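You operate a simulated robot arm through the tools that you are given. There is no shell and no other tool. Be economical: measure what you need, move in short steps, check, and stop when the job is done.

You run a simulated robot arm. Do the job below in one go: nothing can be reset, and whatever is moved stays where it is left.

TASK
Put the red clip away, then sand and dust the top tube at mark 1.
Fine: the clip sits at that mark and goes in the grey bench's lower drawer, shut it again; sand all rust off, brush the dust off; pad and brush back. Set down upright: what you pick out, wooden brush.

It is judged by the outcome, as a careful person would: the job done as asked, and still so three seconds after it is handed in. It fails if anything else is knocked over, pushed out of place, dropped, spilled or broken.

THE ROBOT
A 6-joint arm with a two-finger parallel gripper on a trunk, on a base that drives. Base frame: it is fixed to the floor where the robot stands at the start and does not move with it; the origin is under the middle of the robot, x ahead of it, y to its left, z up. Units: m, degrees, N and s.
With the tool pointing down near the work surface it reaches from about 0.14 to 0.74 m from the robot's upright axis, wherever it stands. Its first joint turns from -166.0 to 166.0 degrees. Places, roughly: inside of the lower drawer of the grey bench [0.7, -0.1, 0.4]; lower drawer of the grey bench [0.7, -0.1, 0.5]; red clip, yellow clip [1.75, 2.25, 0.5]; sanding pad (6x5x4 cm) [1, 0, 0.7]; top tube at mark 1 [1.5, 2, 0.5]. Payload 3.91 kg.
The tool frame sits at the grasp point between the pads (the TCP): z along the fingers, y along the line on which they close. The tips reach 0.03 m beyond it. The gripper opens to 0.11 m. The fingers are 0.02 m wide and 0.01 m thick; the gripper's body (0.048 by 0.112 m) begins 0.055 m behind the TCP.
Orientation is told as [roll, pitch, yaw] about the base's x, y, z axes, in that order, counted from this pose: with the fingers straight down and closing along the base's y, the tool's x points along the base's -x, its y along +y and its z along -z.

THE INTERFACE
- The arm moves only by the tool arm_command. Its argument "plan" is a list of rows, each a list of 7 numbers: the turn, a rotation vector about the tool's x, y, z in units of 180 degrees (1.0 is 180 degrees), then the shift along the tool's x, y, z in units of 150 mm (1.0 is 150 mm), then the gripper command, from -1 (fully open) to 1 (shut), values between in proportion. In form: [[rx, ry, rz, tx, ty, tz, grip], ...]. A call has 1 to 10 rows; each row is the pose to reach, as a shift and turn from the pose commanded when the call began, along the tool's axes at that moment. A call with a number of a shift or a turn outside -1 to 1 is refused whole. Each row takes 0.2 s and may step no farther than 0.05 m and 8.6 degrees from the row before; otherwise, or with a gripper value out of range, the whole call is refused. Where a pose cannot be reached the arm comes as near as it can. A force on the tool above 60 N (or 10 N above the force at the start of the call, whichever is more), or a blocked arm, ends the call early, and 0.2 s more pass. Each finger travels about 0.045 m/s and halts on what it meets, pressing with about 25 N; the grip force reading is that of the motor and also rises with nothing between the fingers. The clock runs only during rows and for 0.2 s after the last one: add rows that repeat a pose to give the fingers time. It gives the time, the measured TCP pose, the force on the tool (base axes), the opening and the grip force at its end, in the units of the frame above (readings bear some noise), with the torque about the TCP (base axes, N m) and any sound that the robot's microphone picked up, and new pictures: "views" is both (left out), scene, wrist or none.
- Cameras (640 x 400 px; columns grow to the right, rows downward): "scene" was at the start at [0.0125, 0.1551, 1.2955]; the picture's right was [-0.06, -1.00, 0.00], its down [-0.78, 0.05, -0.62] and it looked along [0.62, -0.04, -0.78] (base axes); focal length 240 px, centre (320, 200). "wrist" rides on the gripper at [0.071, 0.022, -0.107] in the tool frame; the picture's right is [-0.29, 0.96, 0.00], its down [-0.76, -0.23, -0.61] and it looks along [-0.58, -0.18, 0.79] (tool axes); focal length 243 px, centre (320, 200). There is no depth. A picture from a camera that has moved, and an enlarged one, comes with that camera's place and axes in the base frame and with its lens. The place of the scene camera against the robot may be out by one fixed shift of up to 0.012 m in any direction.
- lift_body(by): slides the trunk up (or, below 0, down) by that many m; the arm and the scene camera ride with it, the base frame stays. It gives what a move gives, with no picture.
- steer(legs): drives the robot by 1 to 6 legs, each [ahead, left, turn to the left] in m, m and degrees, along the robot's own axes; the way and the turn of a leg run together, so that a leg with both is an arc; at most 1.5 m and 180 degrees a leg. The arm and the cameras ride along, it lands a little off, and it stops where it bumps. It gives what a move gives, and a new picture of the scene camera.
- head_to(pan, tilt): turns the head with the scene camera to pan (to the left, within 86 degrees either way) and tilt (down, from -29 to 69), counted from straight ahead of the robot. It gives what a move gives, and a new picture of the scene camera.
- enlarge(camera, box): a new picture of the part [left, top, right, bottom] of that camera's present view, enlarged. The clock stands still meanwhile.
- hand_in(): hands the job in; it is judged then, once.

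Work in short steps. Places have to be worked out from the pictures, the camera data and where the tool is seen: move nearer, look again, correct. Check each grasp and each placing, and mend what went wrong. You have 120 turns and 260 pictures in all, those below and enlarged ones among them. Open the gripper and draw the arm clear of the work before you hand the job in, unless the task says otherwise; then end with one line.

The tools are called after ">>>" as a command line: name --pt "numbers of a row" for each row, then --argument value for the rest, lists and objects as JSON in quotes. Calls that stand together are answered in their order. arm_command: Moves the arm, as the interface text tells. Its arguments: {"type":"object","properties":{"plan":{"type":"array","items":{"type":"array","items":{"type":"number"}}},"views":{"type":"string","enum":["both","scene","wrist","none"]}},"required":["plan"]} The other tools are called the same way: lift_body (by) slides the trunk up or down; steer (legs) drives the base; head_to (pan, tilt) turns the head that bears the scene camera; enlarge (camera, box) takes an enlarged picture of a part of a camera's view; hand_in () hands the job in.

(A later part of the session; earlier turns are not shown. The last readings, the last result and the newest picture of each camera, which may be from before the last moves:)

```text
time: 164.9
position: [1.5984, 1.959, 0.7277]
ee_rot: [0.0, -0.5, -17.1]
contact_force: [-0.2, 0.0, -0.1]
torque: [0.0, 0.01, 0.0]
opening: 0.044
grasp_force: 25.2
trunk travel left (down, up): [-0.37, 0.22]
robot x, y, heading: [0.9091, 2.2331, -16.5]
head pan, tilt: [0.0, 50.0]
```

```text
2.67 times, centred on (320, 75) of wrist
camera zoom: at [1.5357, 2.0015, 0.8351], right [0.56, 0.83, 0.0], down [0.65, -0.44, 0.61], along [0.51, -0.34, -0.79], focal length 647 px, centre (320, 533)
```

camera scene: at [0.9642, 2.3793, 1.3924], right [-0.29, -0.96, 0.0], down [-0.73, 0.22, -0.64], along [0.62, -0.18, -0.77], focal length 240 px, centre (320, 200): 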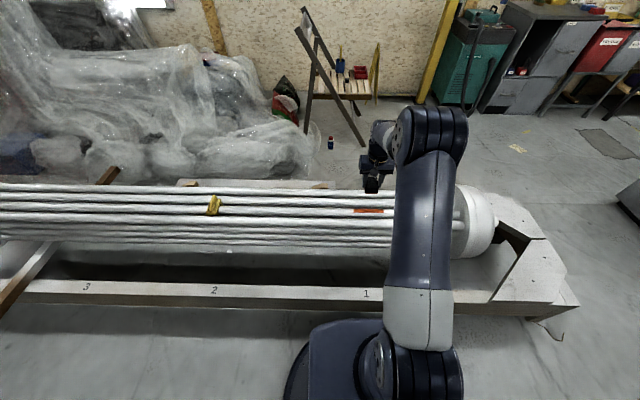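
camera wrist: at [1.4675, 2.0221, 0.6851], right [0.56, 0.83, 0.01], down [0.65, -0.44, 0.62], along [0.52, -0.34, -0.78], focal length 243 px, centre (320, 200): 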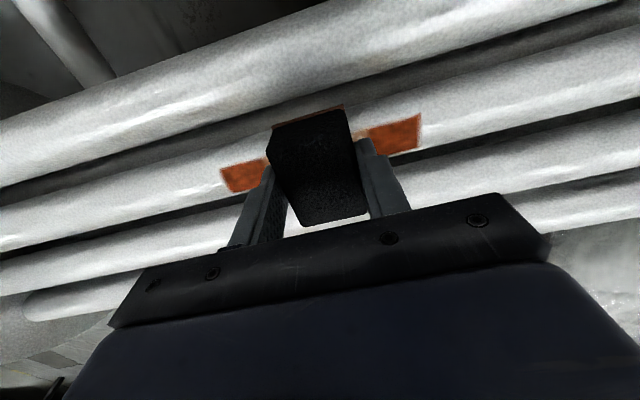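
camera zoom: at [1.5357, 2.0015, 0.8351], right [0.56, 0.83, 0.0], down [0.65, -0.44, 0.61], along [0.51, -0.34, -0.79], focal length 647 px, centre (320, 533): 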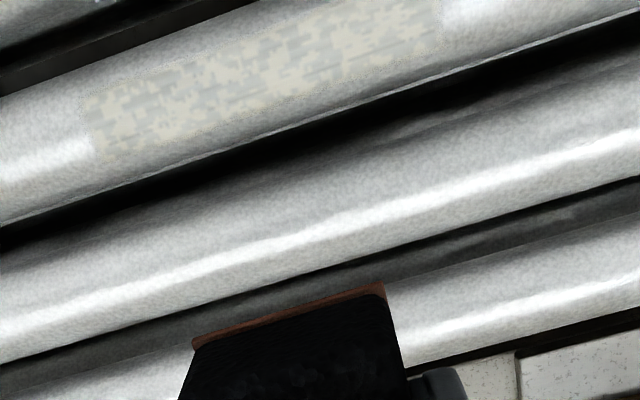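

Only pale dust remains, no rust colour. For certainty I make one more full pass at the same height.

>>> arm_command --pt "0 0 0 0.25 0 0 1" --pt "0 0 0 0.5 0 0 1" --pt "0 0 0 0.5 0 0.3 1" --pt "0 0 0 0.5 0 0.6 1" --pt "0 0 0 0.5 0 0.85 1" --pt "0 0 0 0.5 0 0.98 1" --views "none"

>>> arm_command --pt "0 0 0 0 0.2 0 1" --pt "0 0 0 0 0.4 0 1" --pt "0 0 0 0 0.52 0 1" --pt "0 0 0 0 0.3 0 1" --pt "0 0 0 0 0.1 0 1" --pt "0 0 0 0 -0.1 0 1" --pt "0 0 0 0 -0.3 0 1" --pt "0 0 0 0 -0.52 0 1" --pt "0 0 0 0 -0.25 0 1" --pt "0 0 0 0 0 0 1" --views "none"

>>> arm_command --pt "0 0 0 0 0 -0.2 1" --pt "0 0 0 0 0 -0.5 1" --pt "0 0 0 0 0 -0.8 1" --pt "0 0 0 0 0 -1 1" --pt "0 0 0 -0.3 0 -1 1" --pt "0 0 0 -0.5 0 -1 1" --views "none"

>>> enlarge --camera "wrist" --box '[200, 0, 440, 150]'

```text
time: 166.3
position: [1.5275, 1.9808, 0.5795]
ee_rot: [0.0, -0.7, -17.0]
contact_force: [-0.7, -0.3, 0.0]
torque: [-0.01, 0.0, 0.02]
opening: 0.044
grasp_force: 25.1
trunk travel left (down, up): [-0.37, 0.22]
robot x, y, heading: [0.9106, 2.2337, -16.5]
head pan, tilt: [0.0, 50.0]
```

```text
time: 168.5
position: [1.5297, 1.9785, 0.5785]
ee_rot: [0.1, -0.6, -17.1]
contact_force: [-0.2, 0.2, -0.9]
torque: [-0.03, 0.02, 0.04]
opening: 0.044
grasp_force: 25.1
trunk travel left (down, up): [-0.37, 0.22]
robot x, y, heading: [0.9053, 2.2303, -16.4]
head pan, tilt: [0.0, 50.0]
```

```text
time: 169.9
position: [1.5997, 1.9573, 0.732]
ee_rot: [0.1, -0.6, -17.1]
contact_force: [-0.1, -0.4, 0.6]
torque: [0.01, 0.02, 0.01]
opening: 0.0438
grasp_force: 24.9
trunk travel left (down, up): [-0.37, 0.22]
robot x, y, heading: [0.9079, 2.2294, -16.6]
head pan, tilt: [0.0, 50.0]
```

```text
2.67 times, centred on (320, 75) of wrist
camera zoom: at [1.5373, 1.9991, 0.8386], right [0.56, 0.83, 0.0], down [0.65, -0.44, 0.61], along [0.51, -0.34, -0.79], focal length 647 px, centre (320, 533)
```

zoom: 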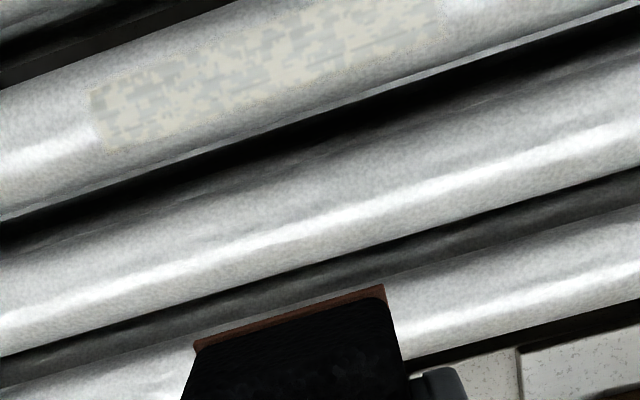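

That pass did not actually touch. I repeat it 4 mm lower to see whether the look still changes.

>>> arm_command --pt "0 0 0 0.25 0 0 1" --pt "0 0 0 0.5 0 0 1" --pt "0 0 0 0.5 0 0.3 1" --pt "0 0 0 0.5 0 0.6 1" --pt "0 0 0 0.5 0 0.85 1" --pt "0 0 0 0.5 0 1 1" --views "none"

>>> arm_command --pt "0 0 0 0 0.2 0.02 1" --pt "0 0 0 0 0.4 0.03 1" --pt "0 0 0 0 0.52 0.03 1" --pt "0 0 0 0 0.3 0.03 1" --pt "0 0 0 0 0.1 0.03 1" --pt "0 0 0 0 -0.1 0.03 1" --pt "0 0 0 0 -0.3 0.03 1" --pt "0 0 0 0 -0.52 0.03 1" --pt "0 0 0 0 -0.25 0.03 1" --pt "0 0 0 0 0 0.03 1" --views "none"

>>> arm_command --pt "0 0 0 0 0 -0.2 1" --pt "0 0 0 0 0 -0.5 1" --pt "0 0 0 0 0 -0.8 1" --pt "0 0 0 0 0 -1 1" --pt "0 0 0 -0.3 0 -1 1" --pt "0 0 0 -0.5 0 -1 1" --views "none"

>>> enlarge --camera "wrist" --box '[200, 0, 440, 150]'

```text
time: 171.3
position: [1.5289, 1.9808, 0.5785]
ee_rot: [0.1, -0.6, -17.0]
contact_force: [-3.2, 2.3, 7.0]
torque: [0.1, 0.1, -0.01]
opening: 0.0436
grasp_force: 24.5
trunk travel left (down, up): [-0.37, 0.22]
robot x, y, heading: [0.9117, 2.2312, -16.8]
head pan, tilt: [0.0, 50.0]
```

```text
time: 173.5
position: [1.529, 1.9761, 0.5779]
ee_rot: [-0.1, -1.1, -17.2]
contact_force: [-8.5, -26.7, 39.0]
torque: [-0.89, 0.1, -0.16]
opening: 0.0441
grasp_force: 25.5
trunk travel left (down, up): [-0.37, 0.22]
robot x, y, heading: [0.9017, 2.228, -16.9]
head pan, tilt: [0.0, 50.0]
```

```text
time: 174.9
position: [1.601, 1.9575, 0.7285]
ee_rot: [-0.1, -0.6, -17.1]
contact_force: [0.0, 0.3, 0.1]
torque: [0.01, -0.01, 0.01]
opening: 0.0438
grasp_force: 25.2
trunk travel left (down, up): [-0.37, 0.22]
robot x, y, heading: [0.9057, 2.2312, -16.9]
head pan, tilt: [0.0, 50.0]
```

```text
2.67 times, centred on (320, 75) of wrist
camera zoom: at [1.5382, 1.9998, 0.8349], right [0.56, 0.83, 0.0], down [0.65, -0.44, 0.62], along [0.51, -0.34, -0.79], focal length 647 px, centre (320, 533)
```

zoom: 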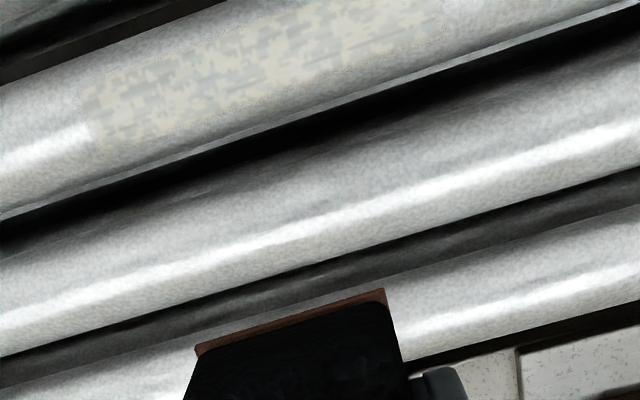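

No further change, so the rust is gone. I retract, raise, and drive the pad back to the bench.

>>> lift_body --by 0.2

>>> arm_command --pt "0 0 0 0.25 0 -0.15 1" --pt "0 0 0 0.5 0 -0.3 1" --pt "0 0 0 0.75 0 -0.35 1" --pt "0 0 0 1 0 -0.35 1" --views "none"

>>> steer --legs '[[-0.08, 0, 0], [-0.048, -0.997, 0], [0.152, -0.497, 0], [0, 0, -45], [0, 0, -44]]'

```text
time: 177.1
position: [1.6015, 1.9573, 0.9279]
ee_rot: [-0.1, -0.7, -17.0]
contact_force: [-0.1, 0.4, -1.1]
torque: [0.01, -0.02, -0.02]
opening: 0.0438
grasp_force: 25.1
trunk travel left (down, up): [-0.57, 0.02]
robot x, y, heading: [0.9047, 2.2305, -16.6]
head pan, tilt: [0.0, 50.0]
```

```text
time: 178.1
position: [1.4564, 2.0041, 0.9798]
ee_rot: [-0.1, -0.7, -17.0]
contact_force: [0.2, 0.2, -1.0]
torque: [0.0, -0.03, 0.01]
opening: 0.0438
grasp_force: 25.2
trunk travel left (down, up): [-0.57, 0.02]
robot x, y, heading: [0.9035, 2.2343, -16.7]
head pan, tilt: [0.0, 50.0]
```

```text
time: 190.5
position: [0.3103, 0.2391, 0.9793]
ee_rot: [0.0, -0.5, -104.3]
contact_force: [0.5, -0.1, -0.6]
torque: [-0.01, -0.02, 0.02]
opening: 0.0438
grasp_force: 24.9
trunk travel left (down, up): [-0.57, 0.02]
robot x, y, heading: [0.5118, 0.7977, -103.5]
head pan, tilt: [0.0, 50.0]
camera scene: at [0.6523, 0.7537, 1.5924], right [-0.97, 0.24, 0.0], down [0.18, 0.74, -0.64], along [-0.15, -0.62, -0.77], focal length 240 px, centre (320, 200)
```

scene: 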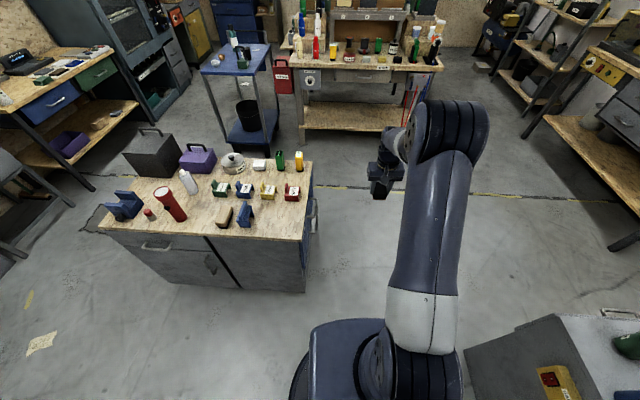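

I continue to my earlier standing place beside the bench.

>>> steer --legs '[[0, 0.71, 0], [0.15, 0, -2.3]]'

>>> enlarge --camera "wrist" --box '[0, 0, 640, 400]'

```text
time: 195.4
position: [0.9445, -0.0725, 0.9781]
ee_rot: [-0.1, -0.6, -106.6]
contact_force: [0.2, -0.7, -0.6]
torque: [0.04, 0.0, 0.0]
opening: 0.0439
grasp_force: 25.3
trunk travel left (down, up): [-0.57, 0.02]
robot x, y, heading: [1.1689, 0.4797, -106.1]
head pan, tilt: [0.0, 50.0]
camera scene: at [1.3069, 0.4273, 1.5924], right [-0.96, 0.28, 0.0], down [0.21, 0.74, -0.64], along [-0.18, -0.62, -0.77], focal length 240 px, centre (320, 200)
```

scene: 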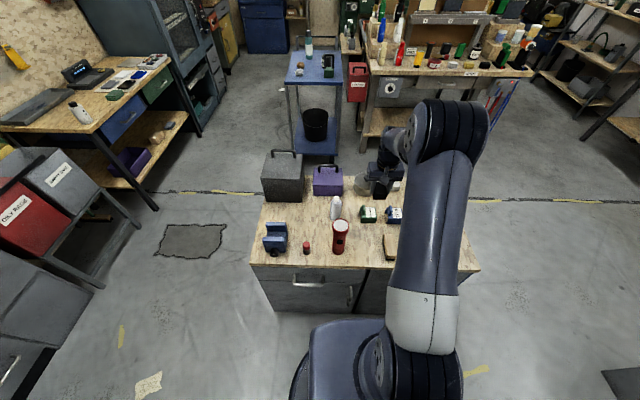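

```text
1.00 times, centred on (320, 200) of wrist
camera zoom: at [0.9861, -0.0086, 1.0857], right [0.83, -0.55, 0.0], down [-0.44, -0.66, 0.62], along [-0.34, -0.51, -0.79], focal length 243 px, centre (320, 200)
```

zoom: 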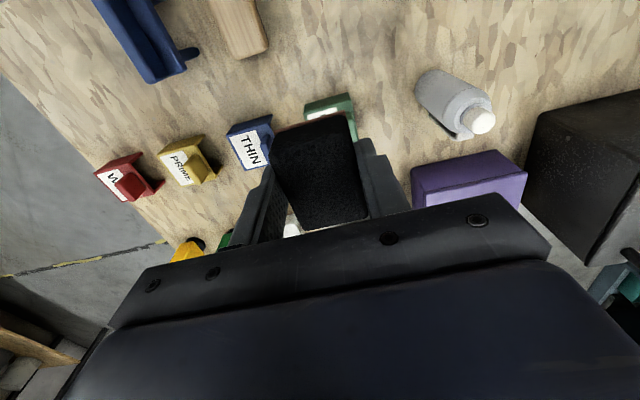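

I carry the pad back over its spot at (1.006, 0.0345) and start down.

>>> arm_command --pt "0 0 0 0.25 0.06 0 1" --pt "0 0 0 0.5 0.12 0 1" --pt "0 0 0 0.8 0.19 0 1" --pt "0 0 0 0.8 0.19 0.3 1" --pt "0 0 0 0.8 0.19 0.6 1" --pt "0 0 0 0.8 0.19 0.9 1" --pt "0 0 0 0.8 0.19 0.9 1" --views "wrist"

>>> enlarge --camera "scene" --box '[310, 180, 430, 290]'

```text
time: 197.0
position: [1.0048, 0.0307, 0.8424]
ee_rot: [0.0, -0.6, -106.7]
contact_force: [0.3, -0.3, -0.6]
torque: [-0.02, 0.04, 0.02]
opening: 0.0439
grasp_force: 24.6
trunk travel left (down, up): [-0.57, 0.02]
robot x, y, heading: [1.1669, 0.4788, -106.0]
head pan, tilt: [0.0, 50.0]
camera wrist: at [1.0465, 0.0942, 0.949], right [0.83, -0.55, 0.0], down [-0.44, -0.66, 0.62], along [-0.34, -0.52, -0.79], focal length 243 px, centre (320, 200)
```

wrist: 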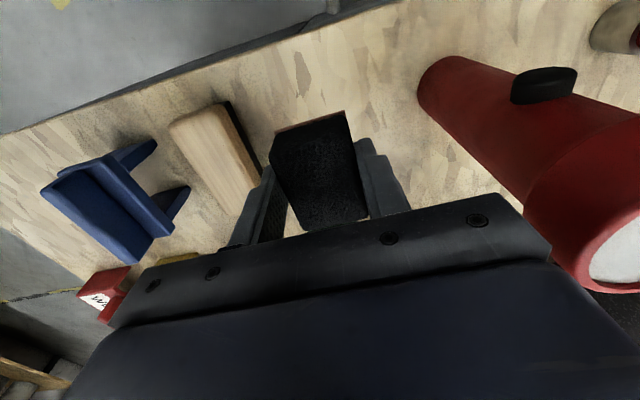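

```text
3.64 times, centred on (370, 235) of scene
camera zoom: at [1.307, 0.4275, 1.5924], right [-0.96, 0.28, 0.0], down [0.21, 0.74, -0.64], along [-0.18, -0.62, -0.77], focal length 871 px, centre (138, 73)
```

zoom: 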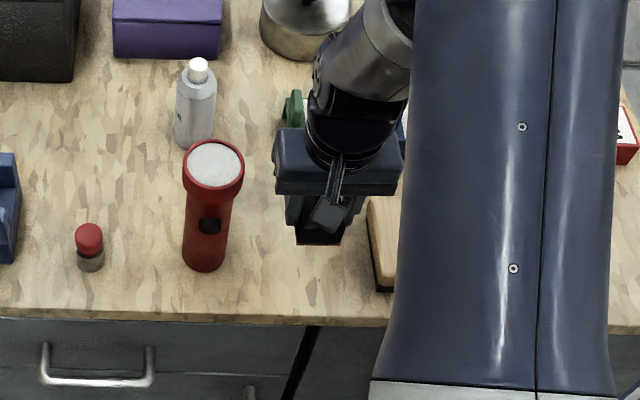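

Everything is clear. I lower to the grasp height of about 0.763.

>>> arm_command --pt "0 0 0 0.025 0 0.2 1" --pt "0 0 0 0.025 0 0.35 1" --pt "0 0 0 0.025 0 0.45 1" --pt "0 0 0 0.025 0 0.5 1" --pt "0 0 0 0.025 0 0.53 1" --views "wrist"

```text
time: 198.2
position: [1.0062, 0.0362, 0.7617]
ee_rot: [0.0, -0.6, -106.6]
contact_force: [-0.4, 0.3, -0.8]
torque: [-0.01, 0.02, -0.03]
opening: 0.0438
grasp_force: 24.9
trunk travel left (down, up): [-0.57, 0.02]
robot x, y, heading: [1.1703, 0.4809, -106.3]
head pan, tilt: [0.0, 50.0]
camera wrist: at [1.0485, 0.0995, 0.8696], right [0.83, -0.55, 0.0], down [-0.44, -0.66, 0.62], along [-0.34, -0.51, -0.79], focal length 243 px, centre (320, 200)
```

wrist: 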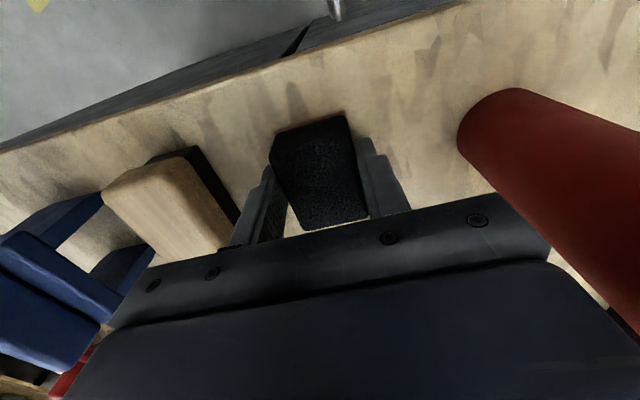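

Not yet touching; I creep down a few more millimetres to feel the bench.

>>> arm_command --pt "0 0 0 0 0 0.012 1" --pt "0 0 0 0 0 0.024 1" --pt "0 0 0 0 0 0.024 1" --views "none"

```text
time: 199.0
position: [1.008, 0.0365, 0.7591]
ee_rot: [0.0, -0.6, -106.8]
contact_force: [1.1, 0.2, 1.5]
torque: [0.07, -0.02, -0.02]
opening: 0.0438
grasp_force: 25.1
trunk travel left (down, up): [-0.57, 0.02]
robot x, y, heading: [1.1728, 0.4817, -106.3]
head pan, tilt: [0.0, 50.0]
```

Light contact. I open modestly and rise.

>>> arm_command --pt "0 0 0 0 0 0.006 1" --pt "0 0 0 0 0 0.006 0.1" --pt "0 0 0 0 0 0.006 -0.1" --pt "0 0 0 0 0 0.006 -0.1" --pt "0 0 0 0 0 -0.2 -0.1" --pt "0 0 0 0 0 -0.5 -0.1" --pt "0 0 0 0 0 -0.8 -0.1" --pt "0 0 0 0 0 -1 -0.1" --views "wrist"

>>> enlarge --camera "scene" --box '[310, 180, 430, 290]'

```text
time: 200.8
position: [1.0078, 0.0389, 0.9093]
ee_rot: [0.0, -0.6, -106.8]
contact_force: [0.2, 0.3, -0.1]
torque: [0.01, 0.02, -0.01]
opening: 0.0607
grasp_force: 0.1
trunk travel left (down, up): [-0.57, 0.02]
robot x, y, heading: [1.1663, 0.4788, -106.1]
head pan, tilt: [0.0, 50.0]
camera wrist: at [1.049, 0.1025, 1.0167], right [0.83, -0.55, 0.0], down [-0.44, -0.66, 0.62], along [-0.34, -0.51, -0.79], focal length 243 px, centre (320, 200)
```

wrist: 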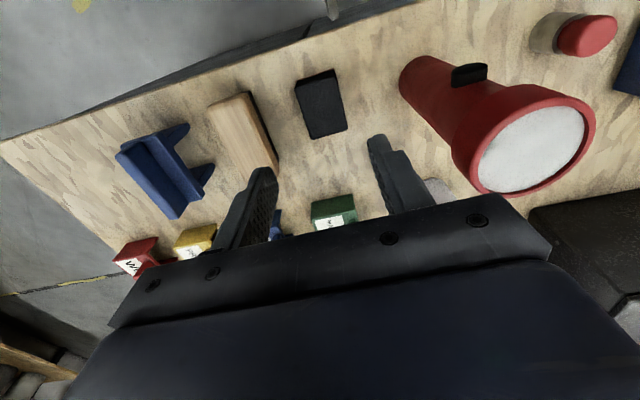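

```text
3.64 times, centred on (370, 235) of scene
camera zoom: at [1.3072, 0.428, 1.5924], right [-0.96, 0.28, 0.0], down [0.21, 0.74, -0.64], along [-0.18, -0.62, -0.77], focal length 871 px, centre (138, 73)
```

zoom: 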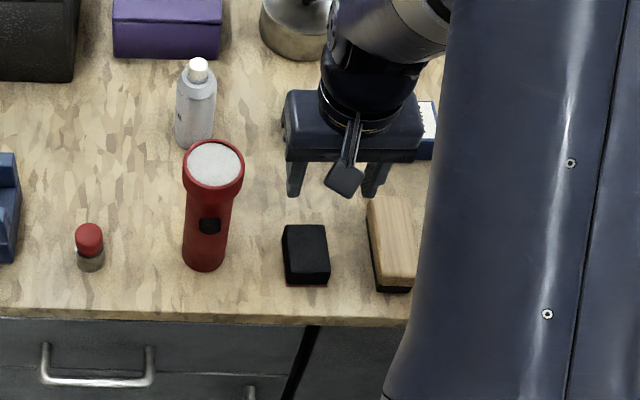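

Pad is back in place, upright. Now the brush: its centre is about (0.919, 0.062). I move over it with the fingers at 0.06 m.

>>> arm_command --pt "0 0 0 0 -0.2 0 -0.1" --pt "0 0 0 -0.02 -0.4 0 -0.1" --pt "0 0 0 -0.02 -0.61 0 -0.1" --pt "0 0 0 -0.02 -0.61 0.2 -0.1" --pt "0 0 0 -0.02 -0.61 0.3 -0.1" --views "wrist"

>>> enlarge --camera "wrist" --box '[200, 40, 440, 200]'

```text
time: 202.0
position: [0.9188, 0.0599, 0.8644]
ee_rot: [0.0, -0.5, -106.6]
contact_force: [-1.0, 0.6, 0.6]
torque: [0.01, -0.02, 0.02]
opening: 0.0605
grasp_force: 0.0
trunk travel left (down, up): [-0.57, 0.02]
robot x, y, heading: [1.1676, 0.4823, -106.3]
head pan, tilt: [0.0, 50.0]
camera wrist: at [0.9602, 0.1244, 0.9715], right [0.83, -0.55, 0.0], down [-0.44, -0.66, 0.62], along [-0.34, -0.51, -0.79], focal length 243 px, centre (320, 200)
```

wrist: 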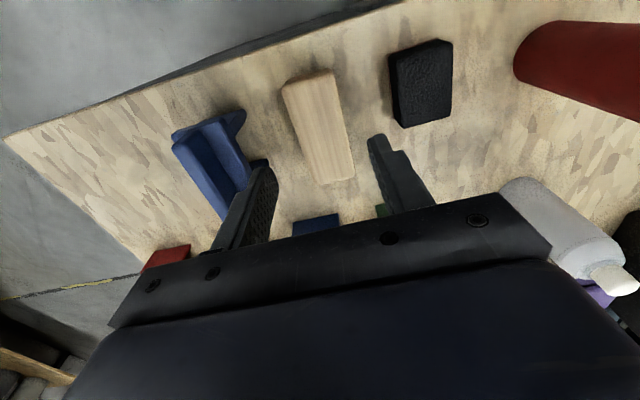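

```text
2.50 times, centred on (320, 120) of wrist
camera zoom: at [0.9602, 0.1244, 0.9715], right [0.83, -0.55, 0.0], down [-0.44, -0.66, 0.62], along [-0.34, -0.51, -0.79], focal length 606 px, centre (320, 400)
```

zoom: 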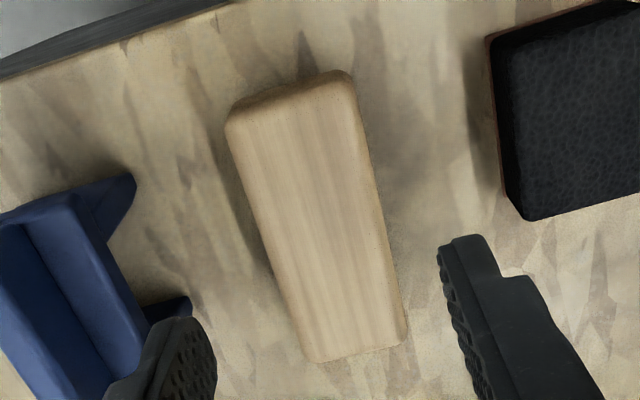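

Well centred; brush top is near z 0.778. I descend to TCP 0.77 and close.

>>> arm_command --pt "0 0 0 0 0 0.2 -0.1" --pt "0 0 0 0 0 0.4 -0.1" --pt "0 0 0 0 0 0.55 -0.1" --pt "0 0 0 0 0 0.63 -0.1" --pt "0 0 0 0 0 0.63 0.3" --pt "0 0 0 0 0 0.63 1" --pt "0 0 0 0 0 0.63 1" --views "wrist"

```text
time: 203.6
position: [0.9177, 0.0601, 0.7688]
ee_rot: [0.0, -0.6, -106.6]
contact_force: [-0.6, 0.4, 1.0]
torque: [0.03, -0.02, 0.0]
opening: 0.0437
grasp_force: 25.0
trunk travel left (down, up): [-0.57, 0.02]
robot x, y, heading: [1.1696, 0.4799, -106.1]
head pan, tilt: [0.0, 50.0]
camera wrist: at [0.9597, 0.1234, 0.8759], right [0.83, -0.55, 0.0], down [-0.44, -0.66, 0.62], along [-0.34, -0.51, -0.79], focal length 243 px, centre (320, 200)
```

wrist: 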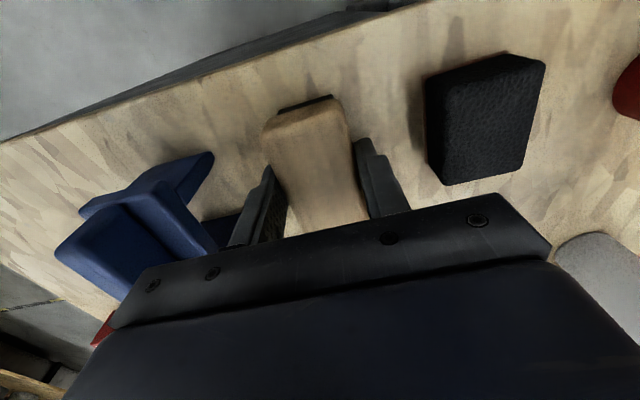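

Brush gripped (44 mm). I lift and drive back to the tube.

>>> arm_command --pt "0 0 0 0 0 -0.15 1" --pt "0 0 0 0 0 -0.4 1" --pt "0 0 0 0 0 -0.7 1" --pt "0 0 0 0 0 -1 1" --views "none"

>>> arm_command --pt "0 0 0 0 0 -0.2 1" --pt "0 0 0 0 0 -0.4 1" --views "wrist"

>>> steer --legs '[[-0.106, -0.722, 0], [0, 0, 45], [0, 0, 44.3], [-0.152, 0.497, 0], [0.048, 0.997, 0]]'

```text
time: 204.6
position: [0.919, 0.0609, 0.9178]
ee_rot: [0.0, -0.6, -106.7]
contact_force: [0.9, -0.7, -0.9]
torque: [0.05, -0.02, 0.0]
opening: 0.0439
grasp_force: 25.2
trunk travel left (down, up): [-0.57, 0.02]
robot x, y, heading: [1.1695, 0.4802, -106.0]
head pan, tilt: [0.0, 50.0]
```

```text
time: 205.2
position: [0.9197, 0.0602, 0.9781]
ee_rot: [0.0, -0.5, -106.6]
contact_force: [-0.2, -0.3, -2.3]
torque: [-0.01, -0.01, 0.0]
opening: 0.0435
grasp_force: 25.2
trunk travel left (down, up): [-0.57, 0.02]
robot x, y, heading: [1.1721, 0.4804, -105.9]
head pan, tilt: [0.0, 50.0]
camera wrist: at [0.9614, 0.1251, 1.0865], right [0.83, -0.55, 0.0], down [-0.44, -0.66, 0.62], along [-0.34, -0.51, -0.79], focal length 243 px, centre (320, 200)
```

wrist: 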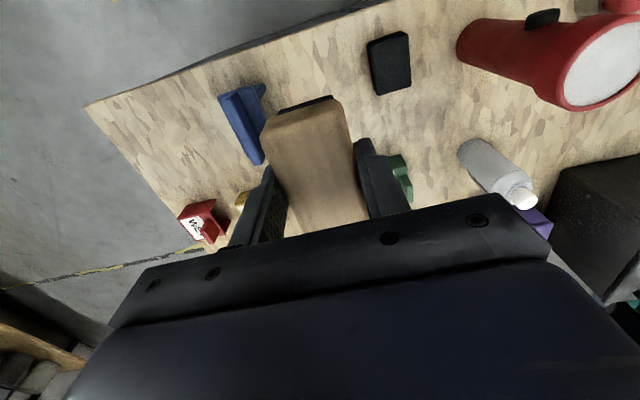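

```text
time: 220.7
position: [1.2564, 2.0057, 0.9783]
ee_rot: [0.0, -0.7, -15.9]
contact_force: [-0.5, -0.4, -1.6]
torque: [-0.03, -0.01, 0.0]
opening: 0.0436
grasp_force: 25.0
trunk travel left (down, up): [-0.57, 0.02]
robot x, y, heading: [0.8344, 2.2472, -15.5]
head pan, tilt: [0.0, 50.0]
camera scene: at [0.8897, 2.3985, 1.5924], right [-0.27, -0.96, 0.0], down [-0.74, 0.2, -0.64], along [0.62, -0.17, -0.77], focal length 240 px, centre (320, 200)
```

scene: 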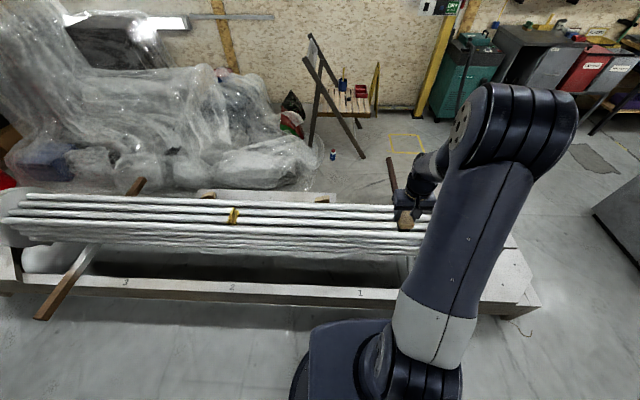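

I move up to the rack, lower, and bring the brush above the strip at safe height.

>>> steer --legs '[[0.075, 0, -1.3]]'

>>> lift_body --by -0.2

>>> arm_command --pt "0 0 0 -0.3 0.1 0 1" --pt "0 0 0 -0.6 0.15 0 1" --pt "0 0 0 -0.8 0.2 0.1 1" --pt "0 0 0 -1 0.2 0.3 1" --pt "0 0 0 -1 0.2 0.3 1" --views "wrist"

```text
time: 221.8
position: [1.3254, 1.974, 0.9786]
ee_rot: [0.0, -0.6, -17.3]
contact_force: [-0.5, 0.5, -1.5]
torque: [0.02, 0.03, 0.04]
opening: 0.0435
grasp_force: 25.0
trunk travel left (down, up): [-0.57, 0.02]
robot x, y, heading: [0.9102, 2.229, -16.5]
head pan, tilt: [0.0, 50.0]
camera scene: at [0.9678, 2.3753, 1.5924], right [-0.29, -0.96, 0.0], down [-0.73, 0.22, -0.64], along [0.61, -0.19, -0.77], focal length 240 px, centre (320, 200)
```

scene: 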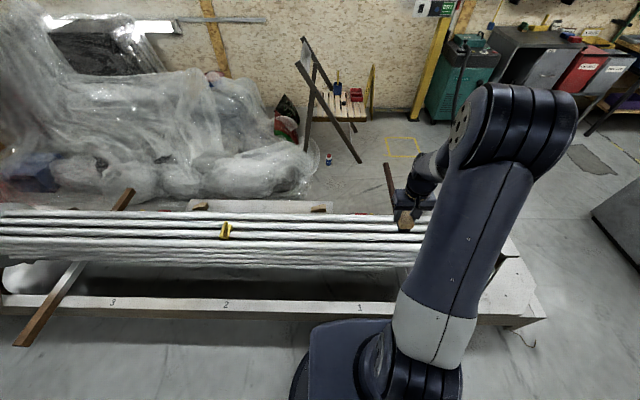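

```text
time: 223.9
position: [1.3249, 1.9744, 0.7803]
ee_rot: [0.0, -0.5, -17.3]
contact_force: [0.0, 0.1, -0.6]
torque: [-0.02, 0.01, -0.02]
opening: 0.0438
grasp_force: 24.9
trunk travel left (down, up): [-0.37, 0.22]
robot x, y, heading: [0.9043, 2.2278, -17.0]
head pan, tilt: [0.0, 50.0]
```

```text
time: 225.2
position: [1.4789, 1.9603, 0.7346]
ee_rot: [0.0, -0.6, -17.2]
contact_force: [0.0, 0.5, -0.3]
torque: [0.0, 0.05, -0.01]
opening: 0.044
grasp_force: 25.1
trunk travel left (down, up): [-0.37, 0.22]
robot x, y, heading: [0.908, 2.2271, -16.8]
head pan, tilt: [0.0, 50.0]
camera wrist: at [1.4171, 2.0028, 0.8417], right [0.56, 0.83, 0.0], down [0.65, -0.44, 0.62], along [0.51, -0.34, -0.79], focal length 243 px, centre (320, 200)
```

wrist: 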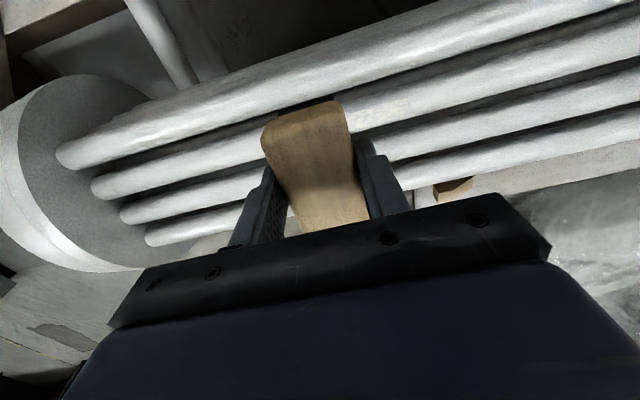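

I move over the strip centre (1.53, 1.981) and descend to 0.602.

>>> arm_command --pt "0 0 0 -0.15 0.12 0 1" --pt "0 0 0 -0.283 0.235 0.1 1" --pt "0 0 0 -0.283 0.235 0.4 1" --pt "0 0 0 -0.283 0.235 0.7 1" --pt "0 0 0 -0.283 0.235 0.88 1" --views "none"

>>> arm_command --pt "0 0 0 0 0 0.03 1" --pt "0 0 0 0 0 0.06 1" --pt "0 0 0 0 0 0.08 1" --views "wrist"

```text
time: 226.3
position: [1.5308, 1.9802, 0.6044]
ee_rot: [0.0, -0.7, -17.3]
contact_force: [-0.2, 1.5, -1.4]
torque: [-0.02, 0.03, -0.01]
opening: 0.0437
grasp_force: 25.2
trunk travel left (down, up): [-0.37, 0.22]
robot x, y, heading: [0.9094, 2.2293, -17.1]
head pan, tilt: [0.0, 50.0]
```

```text
time: 227.2
position: [1.5299, 1.9777, 0.5926]
ee_rot: [-0.1, -0.5, -17.3]
contact_force: [0.0, -0.4, -1.5]
torque: [0.01, 0.02, -0.04]
opening: 0.0436
grasp_force: 24.9
trunk travel left (down, up): [-0.37, 0.22]
robot x, y, heading: [0.9122, 2.2254, -17.0]
head pan, tilt: [0.0, 50.0]
camera wrist: at [1.4676, 2.0217, 0.6997], right [0.56, 0.83, 0.0], down [0.65, -0.44, 0.62], along [0.51, -0.34, -0.79], focal length 243 px, centre (320, 200)
```

wrist: 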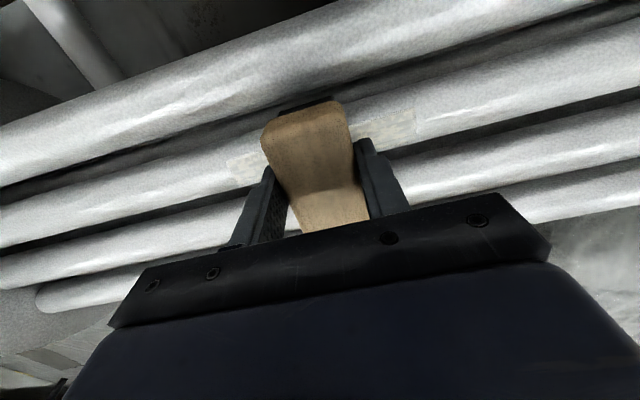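

Not yet in contact; I creep down further.

>>> arm_command --pt "0 0 0 0 0 0.02 1" --pt "0 0 0 0 0 0.035 1" --pt "0 0 0 0 0 0.035 1" --views "none"

>>> arm_command --pt "0 0 0 0 0 0.015 1" --pt "0 0 0 0 0 0.025 1" --pt "0 0 0 0 0 0.025 1" --views "none"

```text
time: 227.9
position: [1.531, 1.9798, 0.5878]
ee_rot: [0.1, -0.6, -17.3]
contact_force: [-2.6, 0.1, 9.9]
torque: [0.0, 0.13, 0.02]
opening: 0.0436
grasp_force: 24.9
trunk travel left (down, up): [-0.37, 0.22]
robot x, y, heading: [0.9132, 2.2297, -16.9]
head pan, tilt: [0.0, 50.0]
```

```text
time: 228.8
position: [1.5324, 1.9791, 0.5854]
ee_rot: [0.0, -0.9, -17.2]
contact_force: [0.3, 1.7, 21.8]
torque: [0.05, -0.06, 0.0]
opening: 0.0436
grasp_force: 25.3
trunk travel left (down, up): [-0.37, 0.22]
robot x, y, heading: [0.9082, 2.2262, -16.8]
head pan, tilt: [0.0, 50.0]
```

Contact at about 22 N. I brush along the strip, past both ends, back and forth.

>>> arm_command --pt "0 0 0 0 0.2 0 1" --pt "0 0 0 0 0.4 0 1" --pt "0 0 0 0 0.6 0 1" --pt "0 0 0 0 0.35 0 1" --pt "0 0 0 0 0.1 0 1" --pt "0 0 0 0 -0.15 0 1" --pt "0 0 0 0 -0.4 0 1" --pt "0 0 0 0 -0.6 0 1" --pt "0 0 0 0 -0.3 0 1" --pt "0 0 0 0 0 0 1" --views "none"

>>> arm_command --pt "0 0 0 0 0.2 0.01 1" --pt "0 0 0 0 0.4 0.01 1" --pt "0 0 0 0 0.6 0.01 1" --pt "0 0 0 0 0.35 0.01 1" --pt "0 0 0 0 0.1 0.01 1" --pt "0 0 0 0 -0.15 0.01 1" --pt "0 0 0 0 -0.4 0.01 1" --pt "0 0 0 0 -0.6 0.01 1" --pt "0 0 0 0 -0.3 0.01 1" --pt "0 0 0 0 0 0.01 1" --views "none"

>>> arm_command --pt "0 0 0 0 0 -0.2 1" --pt "0 0 0 0 0 -0.5 1" --pt "0 0 0 0 0 -0.8 1" --pt "0 0 0 0 0 -1 1" --pt "0 0 0 -0.3 0 -1 1" --pt "0 0 0 -0.5 0 -1 1" --views "none"

>>> enlarge --camera "wrist" --box '[180, 0, 460, 150]'

>>> enlarge --camera "scene" --box '[320, 160, 430, 240]'

```text
time: 230.9
position: [1.5312, 1.9795, 0.5834]
ee_rot: [0.0, -0.8, -17.5]
contact_force: [-0.2, -0.2, -1.0]
torque: [0.0, 0.01, 0.04]
opening: 0.0438
grasp_force: 25.3
trunk travel left (down, up): [-0.37, 0.22]
robot x, y, heading: [0.9094, 2.228, -16.9]
head pan, tilt: [0.0, 50.0]
```

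```text
time: 233.2
position: [1.5305, 1.9775, 0.5822]
ee_rot: [0.0, -0.5, -17.2]
contact_force: [-13.6, 3.0, 0.6]
torque: [0.09, 0.56, -0.13]
opening: 0.0435
grasp_force: 24.6
trunk travel left (down, up): [-0.37, 0.22]
robot x, y, heading: [0.9114, 2.2267, -17.0]
head pan, tilt: [0.0, 50.0]
```

```text
time: 234.6
position: [1.5995, 1.9557, 0.7317]
ee_rot: [0.0, -0.5, -17.3]
contact_force: [-0.9, 0.1, 0.1]
torque: [-0.02, 0.03, 0.01]
opening: 0.0437
grasp_force: 24.7
trunk travel left (down, up): [-0.37, 0.22]
robot x, y, heading: [0.9089, 2.2269, -16.7]
head pan, tilt: [0.0, 50.0]
```

```text
2.29 times, centred on (320, 75) of wrist
camera zoom: at [1.5372, 1.9997, 0.839], right [0.56, 0.83, 0.0], down [0.65, -0.44, 0.61], along [0.51, -0.34, -0.79], focal length 555 px, centre (320, 486)
```

zoom: 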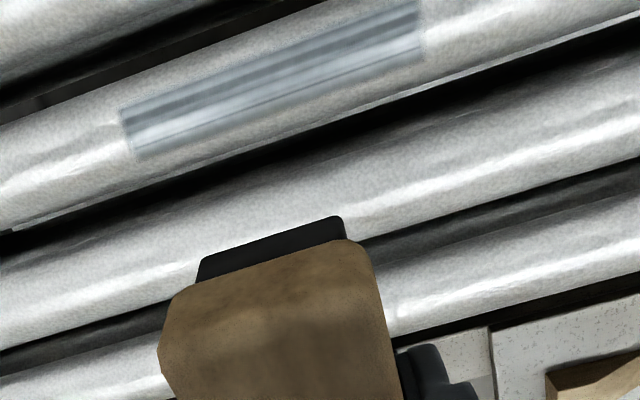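

```text
5.00 times, centred on (375, 200) of scene
camera zoom: at [0.9671, 2.3756, 1.3925], right [-0.29, -0.96, 0.0], down [-0.73, 0.22, -0.64], along [0.62, -0.19, -0.77], focal length 1197 px, centre (45, 200)
```

zoom: 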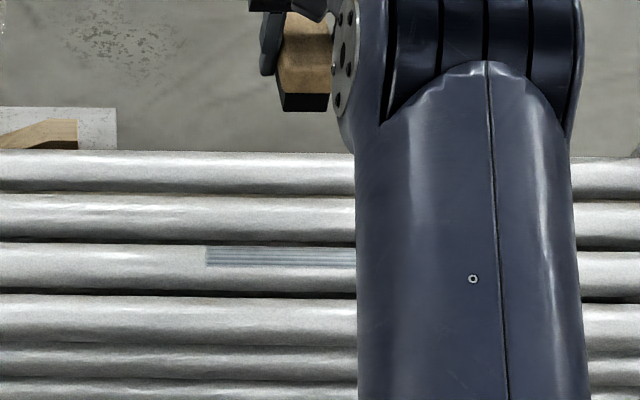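

The strip is clean bare metal over its full length. Now I take the brush back to its place on the bench.

>>> lift_body --by 0.2

>>> arm_command --pt "0 0 0 0.25 0 -0.15 1" --pt "0 0 0 0.5 0 -0.3 1" --pt "0 0 0 0.75 0 -0.35 1" --pt "0 0 0 1 0 -0.35 1" --views "none"

>>> steer --legs '[[-0.08, 0, 0], [-0.048, -0.997, 0], [0.152, -0.497, 0], [0, 0, -45], [0, 0, -44.5]]'

```text
time: 236.7
position: [1.5999, 1.9574, 0.9322]
ee_rot: [0.0, -0.5, -17.4]
contact_force: [-0.9, -0.8, -0.1]
torque: [-0.03, 0.01, -0.01]
opening: 0.0435
grasp_force: 25.3
trunk travel left (down, up): [-0.57, 0.02]
robot x, y, heading: [0.9102, 2.2254, -16.9]
head pan, tilt: [0.0, 50.0]
```

```text
time: 237.7
position: [1.4557, 2.0007, 0.9818]
ee_rot: [0.0, -0.8, -17.2]
contact_force: [1.1, 0.0, -1.3]
torque: [0.0, -0.02, -0.01]
opening: 0.0433
grasp_force: 24.5
trunk travel left (down, up): [-0.57, 0.02]
robot x, y, heading: [0.9087, 2.2285, -17.0]
head pan, tilt: [0.0, 50.0]
```

```text
time: 250.3
position: [0.276, 0.2466, 0.9805]
ee_rot: [0.0, -0.5, -107.0]
contact_force: [0.6, 0.4, -1.1]
torque: [-0.03, -0.04, 0.02]
opening: 0.0436
grasp_force: 25.0
trunk travel left (down, up): [-0.57, 0.02]
robot x, y, heading: [0.4987, 0.7944, -106.7]
head pan, tilt: [0.0, 50.0]
camera scene: at [0.6387, 0.741, 1.5924], right [-0.96, 0.28, 0.0], down [0.22, 0.73, -0.64], along [-0.18, -0.62, -0.77], focal length 240 px, centre (320, 200)
```

scene: 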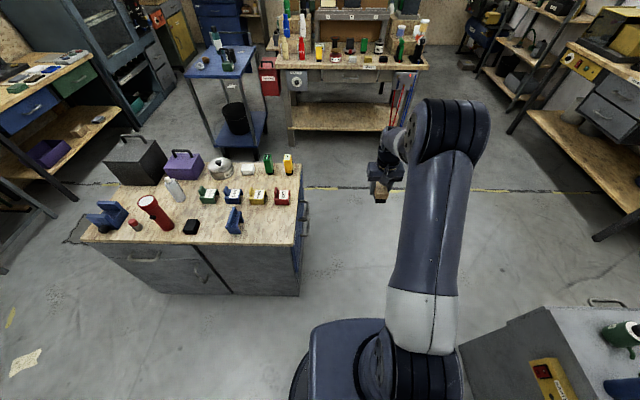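

On track. I go along the bench to the same stand.

>>> steer --legs '[[0, 0.732, 0], [0.109, 0, 0.5]]'

>>> enlarge --camera "scene" --box '[240, 170, 440, 290]'

```text
time: 255.1
position: [0.9614, -0.0685, 0.9799]
ee_rot: [0.0, -0.7, -105.9]
contact_force: [-0.3, 0.2, -1.2]
torque: [0.04, 0.03, -0.02]
opening: 0.0436
grasp_force: 25.4
trunk travel left (down, up): [-0.57, 0.02]
robot x, y, heading: [1.1781, 0.4844, -105.4]
head pan, tilt: [0.0, 50.0]
camera scene: at [1.3148, 0.4335, 1.5924], right [-0.96, 0.26, 0.0], down [0.2, 0.74, -0.64], along [-0.17, -0.62, -0.77], focal length 240 px, centre (320, 200)
```

scene: 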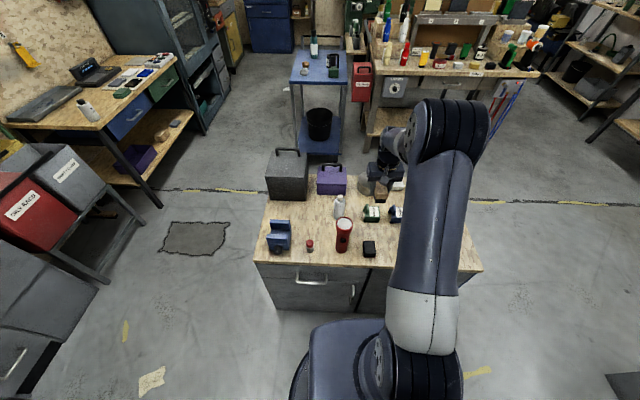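

```text
3.20 times, centred on (340, 230) of scene
camera zoom: at [1.3148, 0.4335, 1.5924], right [-0.96, 0.26, 0.0], down [0.2, 0.74, -0.64], along [-0.17, -0.62, -0.77], focal length 766 px, centre (256, 104)
```

zoom: 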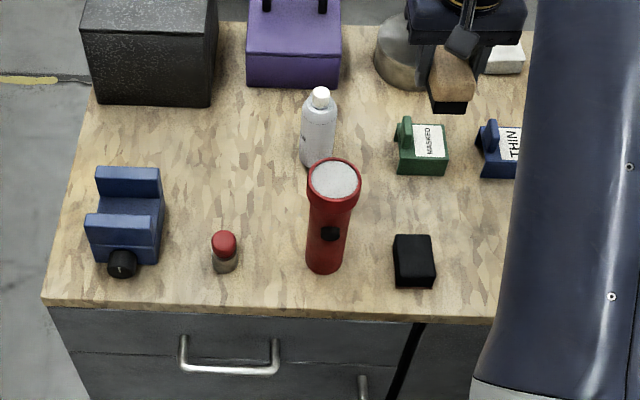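

Everything stands as before. I bring the brush over its old spot (0.918, 0.060) and descend part way.

>>> arm_command --pt "0 0 0 0.2 -0.15 0 1" --pt "0 0 0 0.4 -0.3 0 1" --pt "0 0 0.004 0.6 -0.45 0 1" --pt "0 0 0.004 0.745 -0.513 0 1" --pt "0 0 0.004 0.745 -0.513 0.3 1" --pt "0 0 0.004 0.745 -0.513 0.6 1" --pt "0 0 0.004 0.745 -0.513 0.85 1" --pt "0 0 0.004 0.745 -0.513 0.85 1" --views "wrist"

```text
time: 256.9
position: [0.9189, 0.0577, 0.8488]
ee_rot: [0.0, -0.5, -106.5]
contact_force: [-0.4, 0.3, -1.5]
torque: [-0.05, -0.02, 0.01]
opening: 0.0437
grasp_force: 24.4
trunk travel left (down, up): [-0.57, 0.02]
robot x, y, heading: [1.1736, 0.486, -105.4]
head pan, tilt: [0.0, 50.0]
camera wrist: at [0.9601, 0.1224, 0.956], right [0.84, -0.55, 0.0], down [-0.44, -0.66, 0.62], along [-0.34, -0.52, -0.79], focal length 243 px, centre (320, 200)
```

wrist: 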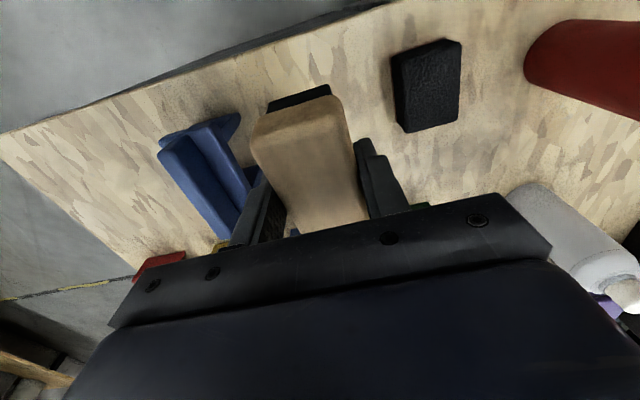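

The brush has tilted slightly in the grip (near end up). I lower it and press gently so it levels on the bench.

>>> arm_command --pt "0 0 0 0.01 0 0.2 1" --pt "0 0 0 0.01 0 0.35 1" --pt "0 0 0 0.01 0 0.45 1" --pt "0 0 0 0.01 0 0.5 1" --views "none"

>>> arm_command --pt "0 0 0 0 0 0.015 1" --pt "0 0 0 0 0 0.03 1" --pt "0 0 0 0 0 0.03 1" --views "wrist"

```text
time: 257.9
position: [0.9196, 0.0575, 0.7775]
ee_rot: [0.0, -0.6, -106.5]
contact_force: [0.3, 0.1, -0.6]
torque: [0.0, -0.01, 0.0]
opening: 0.0434
grasp_force: 24.8
trunk travel left (down, up): [-0.57, 0.02]
robot x, y, heading: [1.1762, 0.4799, -105.3]
head pan, tilt: [0.0, 50.0]
```

```text
time: 258.7
position: [0.9192, 0.0585, 0.7713]
ee_rot: [0.0, -0.6, -106.4]
contact_force: [0.5, 0.0, -1.0]
torque: [0.01, -0.06, 0.02]
opening: 0.0435
grasp_force: 24.9
trunk travel left (down, up): [-0.57, 0.02]
robot x, y, heading: [1.1724, 0.488, -105.4]
head pan, tilt: [0.0, 50.0]
camera wrist: at [0.9605, 0.1222, 0.8791], right [0.84, -0.55, 0.0], down [-0.44, -0.66, 0.62], along [-0.34, -0.52, -0.79], focal length 243 px, centre (320, 200)
```

wrist: 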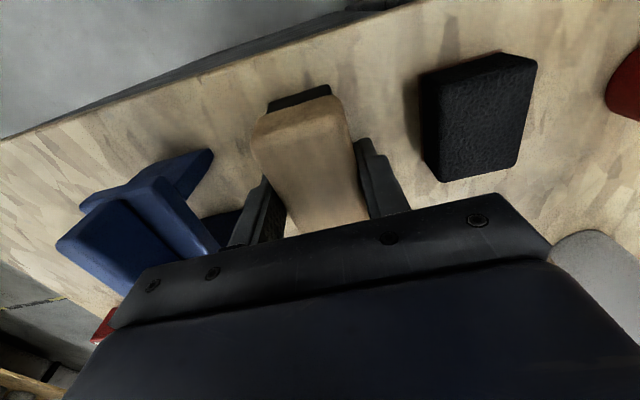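

Still no contact; I go on down in small steps.

>>> arm_command --pt "0 0 0 0 0 0.015 1" --pt "0 0 0 0 0 0.03 1" --pt "0 0 0 0 0 0.03 1" --views "none"

>>> arm_command --pt "0 0 0 0 0 0.012 1" --pt "0 0 0 0 0 0.024 1" --pt "0 0 0 0 0 0.024 1" --views "wrist"

```text
time: 259.5
position: [0.919, 0.0589, 0.7662]
ee_rot: [-0.1, -0.6, -106.6]
contact_force: [-0.3, 1.1, -0.1]
torque: [-0.01, 0.0, -0.03]
opening: 0.0435
grasp_force: 24.7
trunk travel left (down, up): [-0.57, 0.02]
robot x, y, heading: [1.1768, 0.4804, -105.2]
head pan, tilt: [0.0, 50.0]
```

```text
time: 260.3
position: [0.9202, 0.0591, 0.7644]
ee_rot: [0.0, -0.7, -106.5]
contact_force: [0.6, 6.7, 15.0]
torque: [-0.44, 0.22, -0.07]
opening: 0.0437
grasp_force: 24.8
trunk travel left (down, up): [-0.57, 0.02]
robot x, y, heading: [1.1744, 0.4832, -105.3]
head pan, tilt: [0.0, 50.0]
camera wrist: at [0.9605, 0.1231, 0.8719], right [0.84, -0.55, 0.0], down [-0.44, -0.66, 0.62], along [-0.34, -0.52, -0.79], focal length 243 px, centre (320, 200)
```

wrist: 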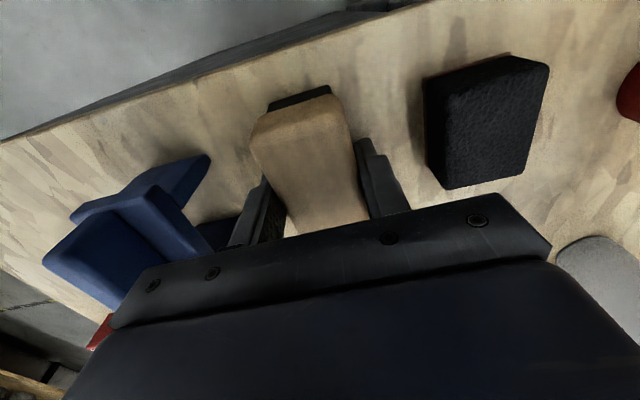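

Contact at 15 N. I release by a small opening and rise.

>>> arm_command --pt "0 0 0 0 0 0 0.1" --pt "0 0 0 0 0 0 -0.1" --pt "0 0 0 0 0 0 -0.1" --pt "0 0 0 0 0 -0.15 -0.1" --pt "0 0 0 0 0 -0.4 -0.1" --pt "0 0 0 0 0 -0.7 -0.1" --pt "0 0 0 0 0 -1 -0.1" --views "wrist"

>>> enlarge --camera "wrist" --box '[200, 40, 440, 200]'

```text
time: 261.9
position: [0.9195, 0.0633, 0.9151]
ee_rot: [0.1, -0.4, -106.6]
contact_force: [-0.9, 0.0, 0.3]
torque: [0.02, -0.02, 0.02]
opening: 0.0606
grasp_force: 0.1
trunk travel left (down, up): [-0.57, 0.02]
robot x, y, heading: [1.1797, 0.4866, -105.1]
head pan, tilt: [0.0, 50.0]
camera wrist: at [0.9609, 0.1266, 1.0225], right [0.84, -0.55, 0.0], down [-0.44, -0.66, 0.61], along [-0.34, -0.52, -0.79], focal length 243 px, centre (320, 200)
```

wrist: 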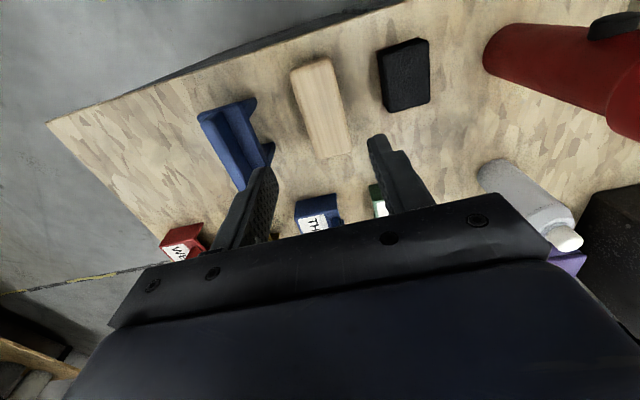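

```text
2.50 times, centred on (320, 120) of wrist
camera zoom: at [0.9609, 0.1266, 1.0225], right [0.84, -0.55, 0.0], down [-0.44, -0.66, 0.61], along [-0.34, -0.52, -0.79], focal length 606 px, centre (320, 400)
```

zoom: 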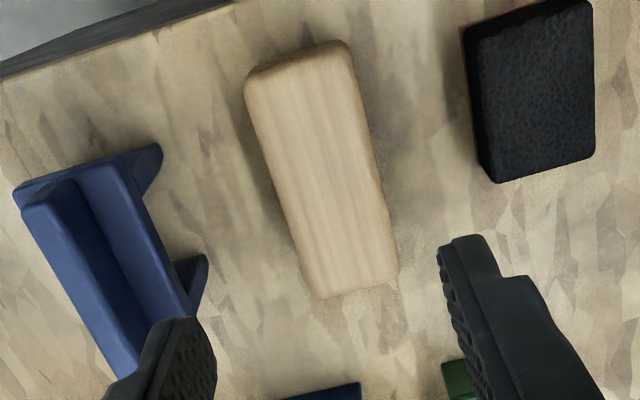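

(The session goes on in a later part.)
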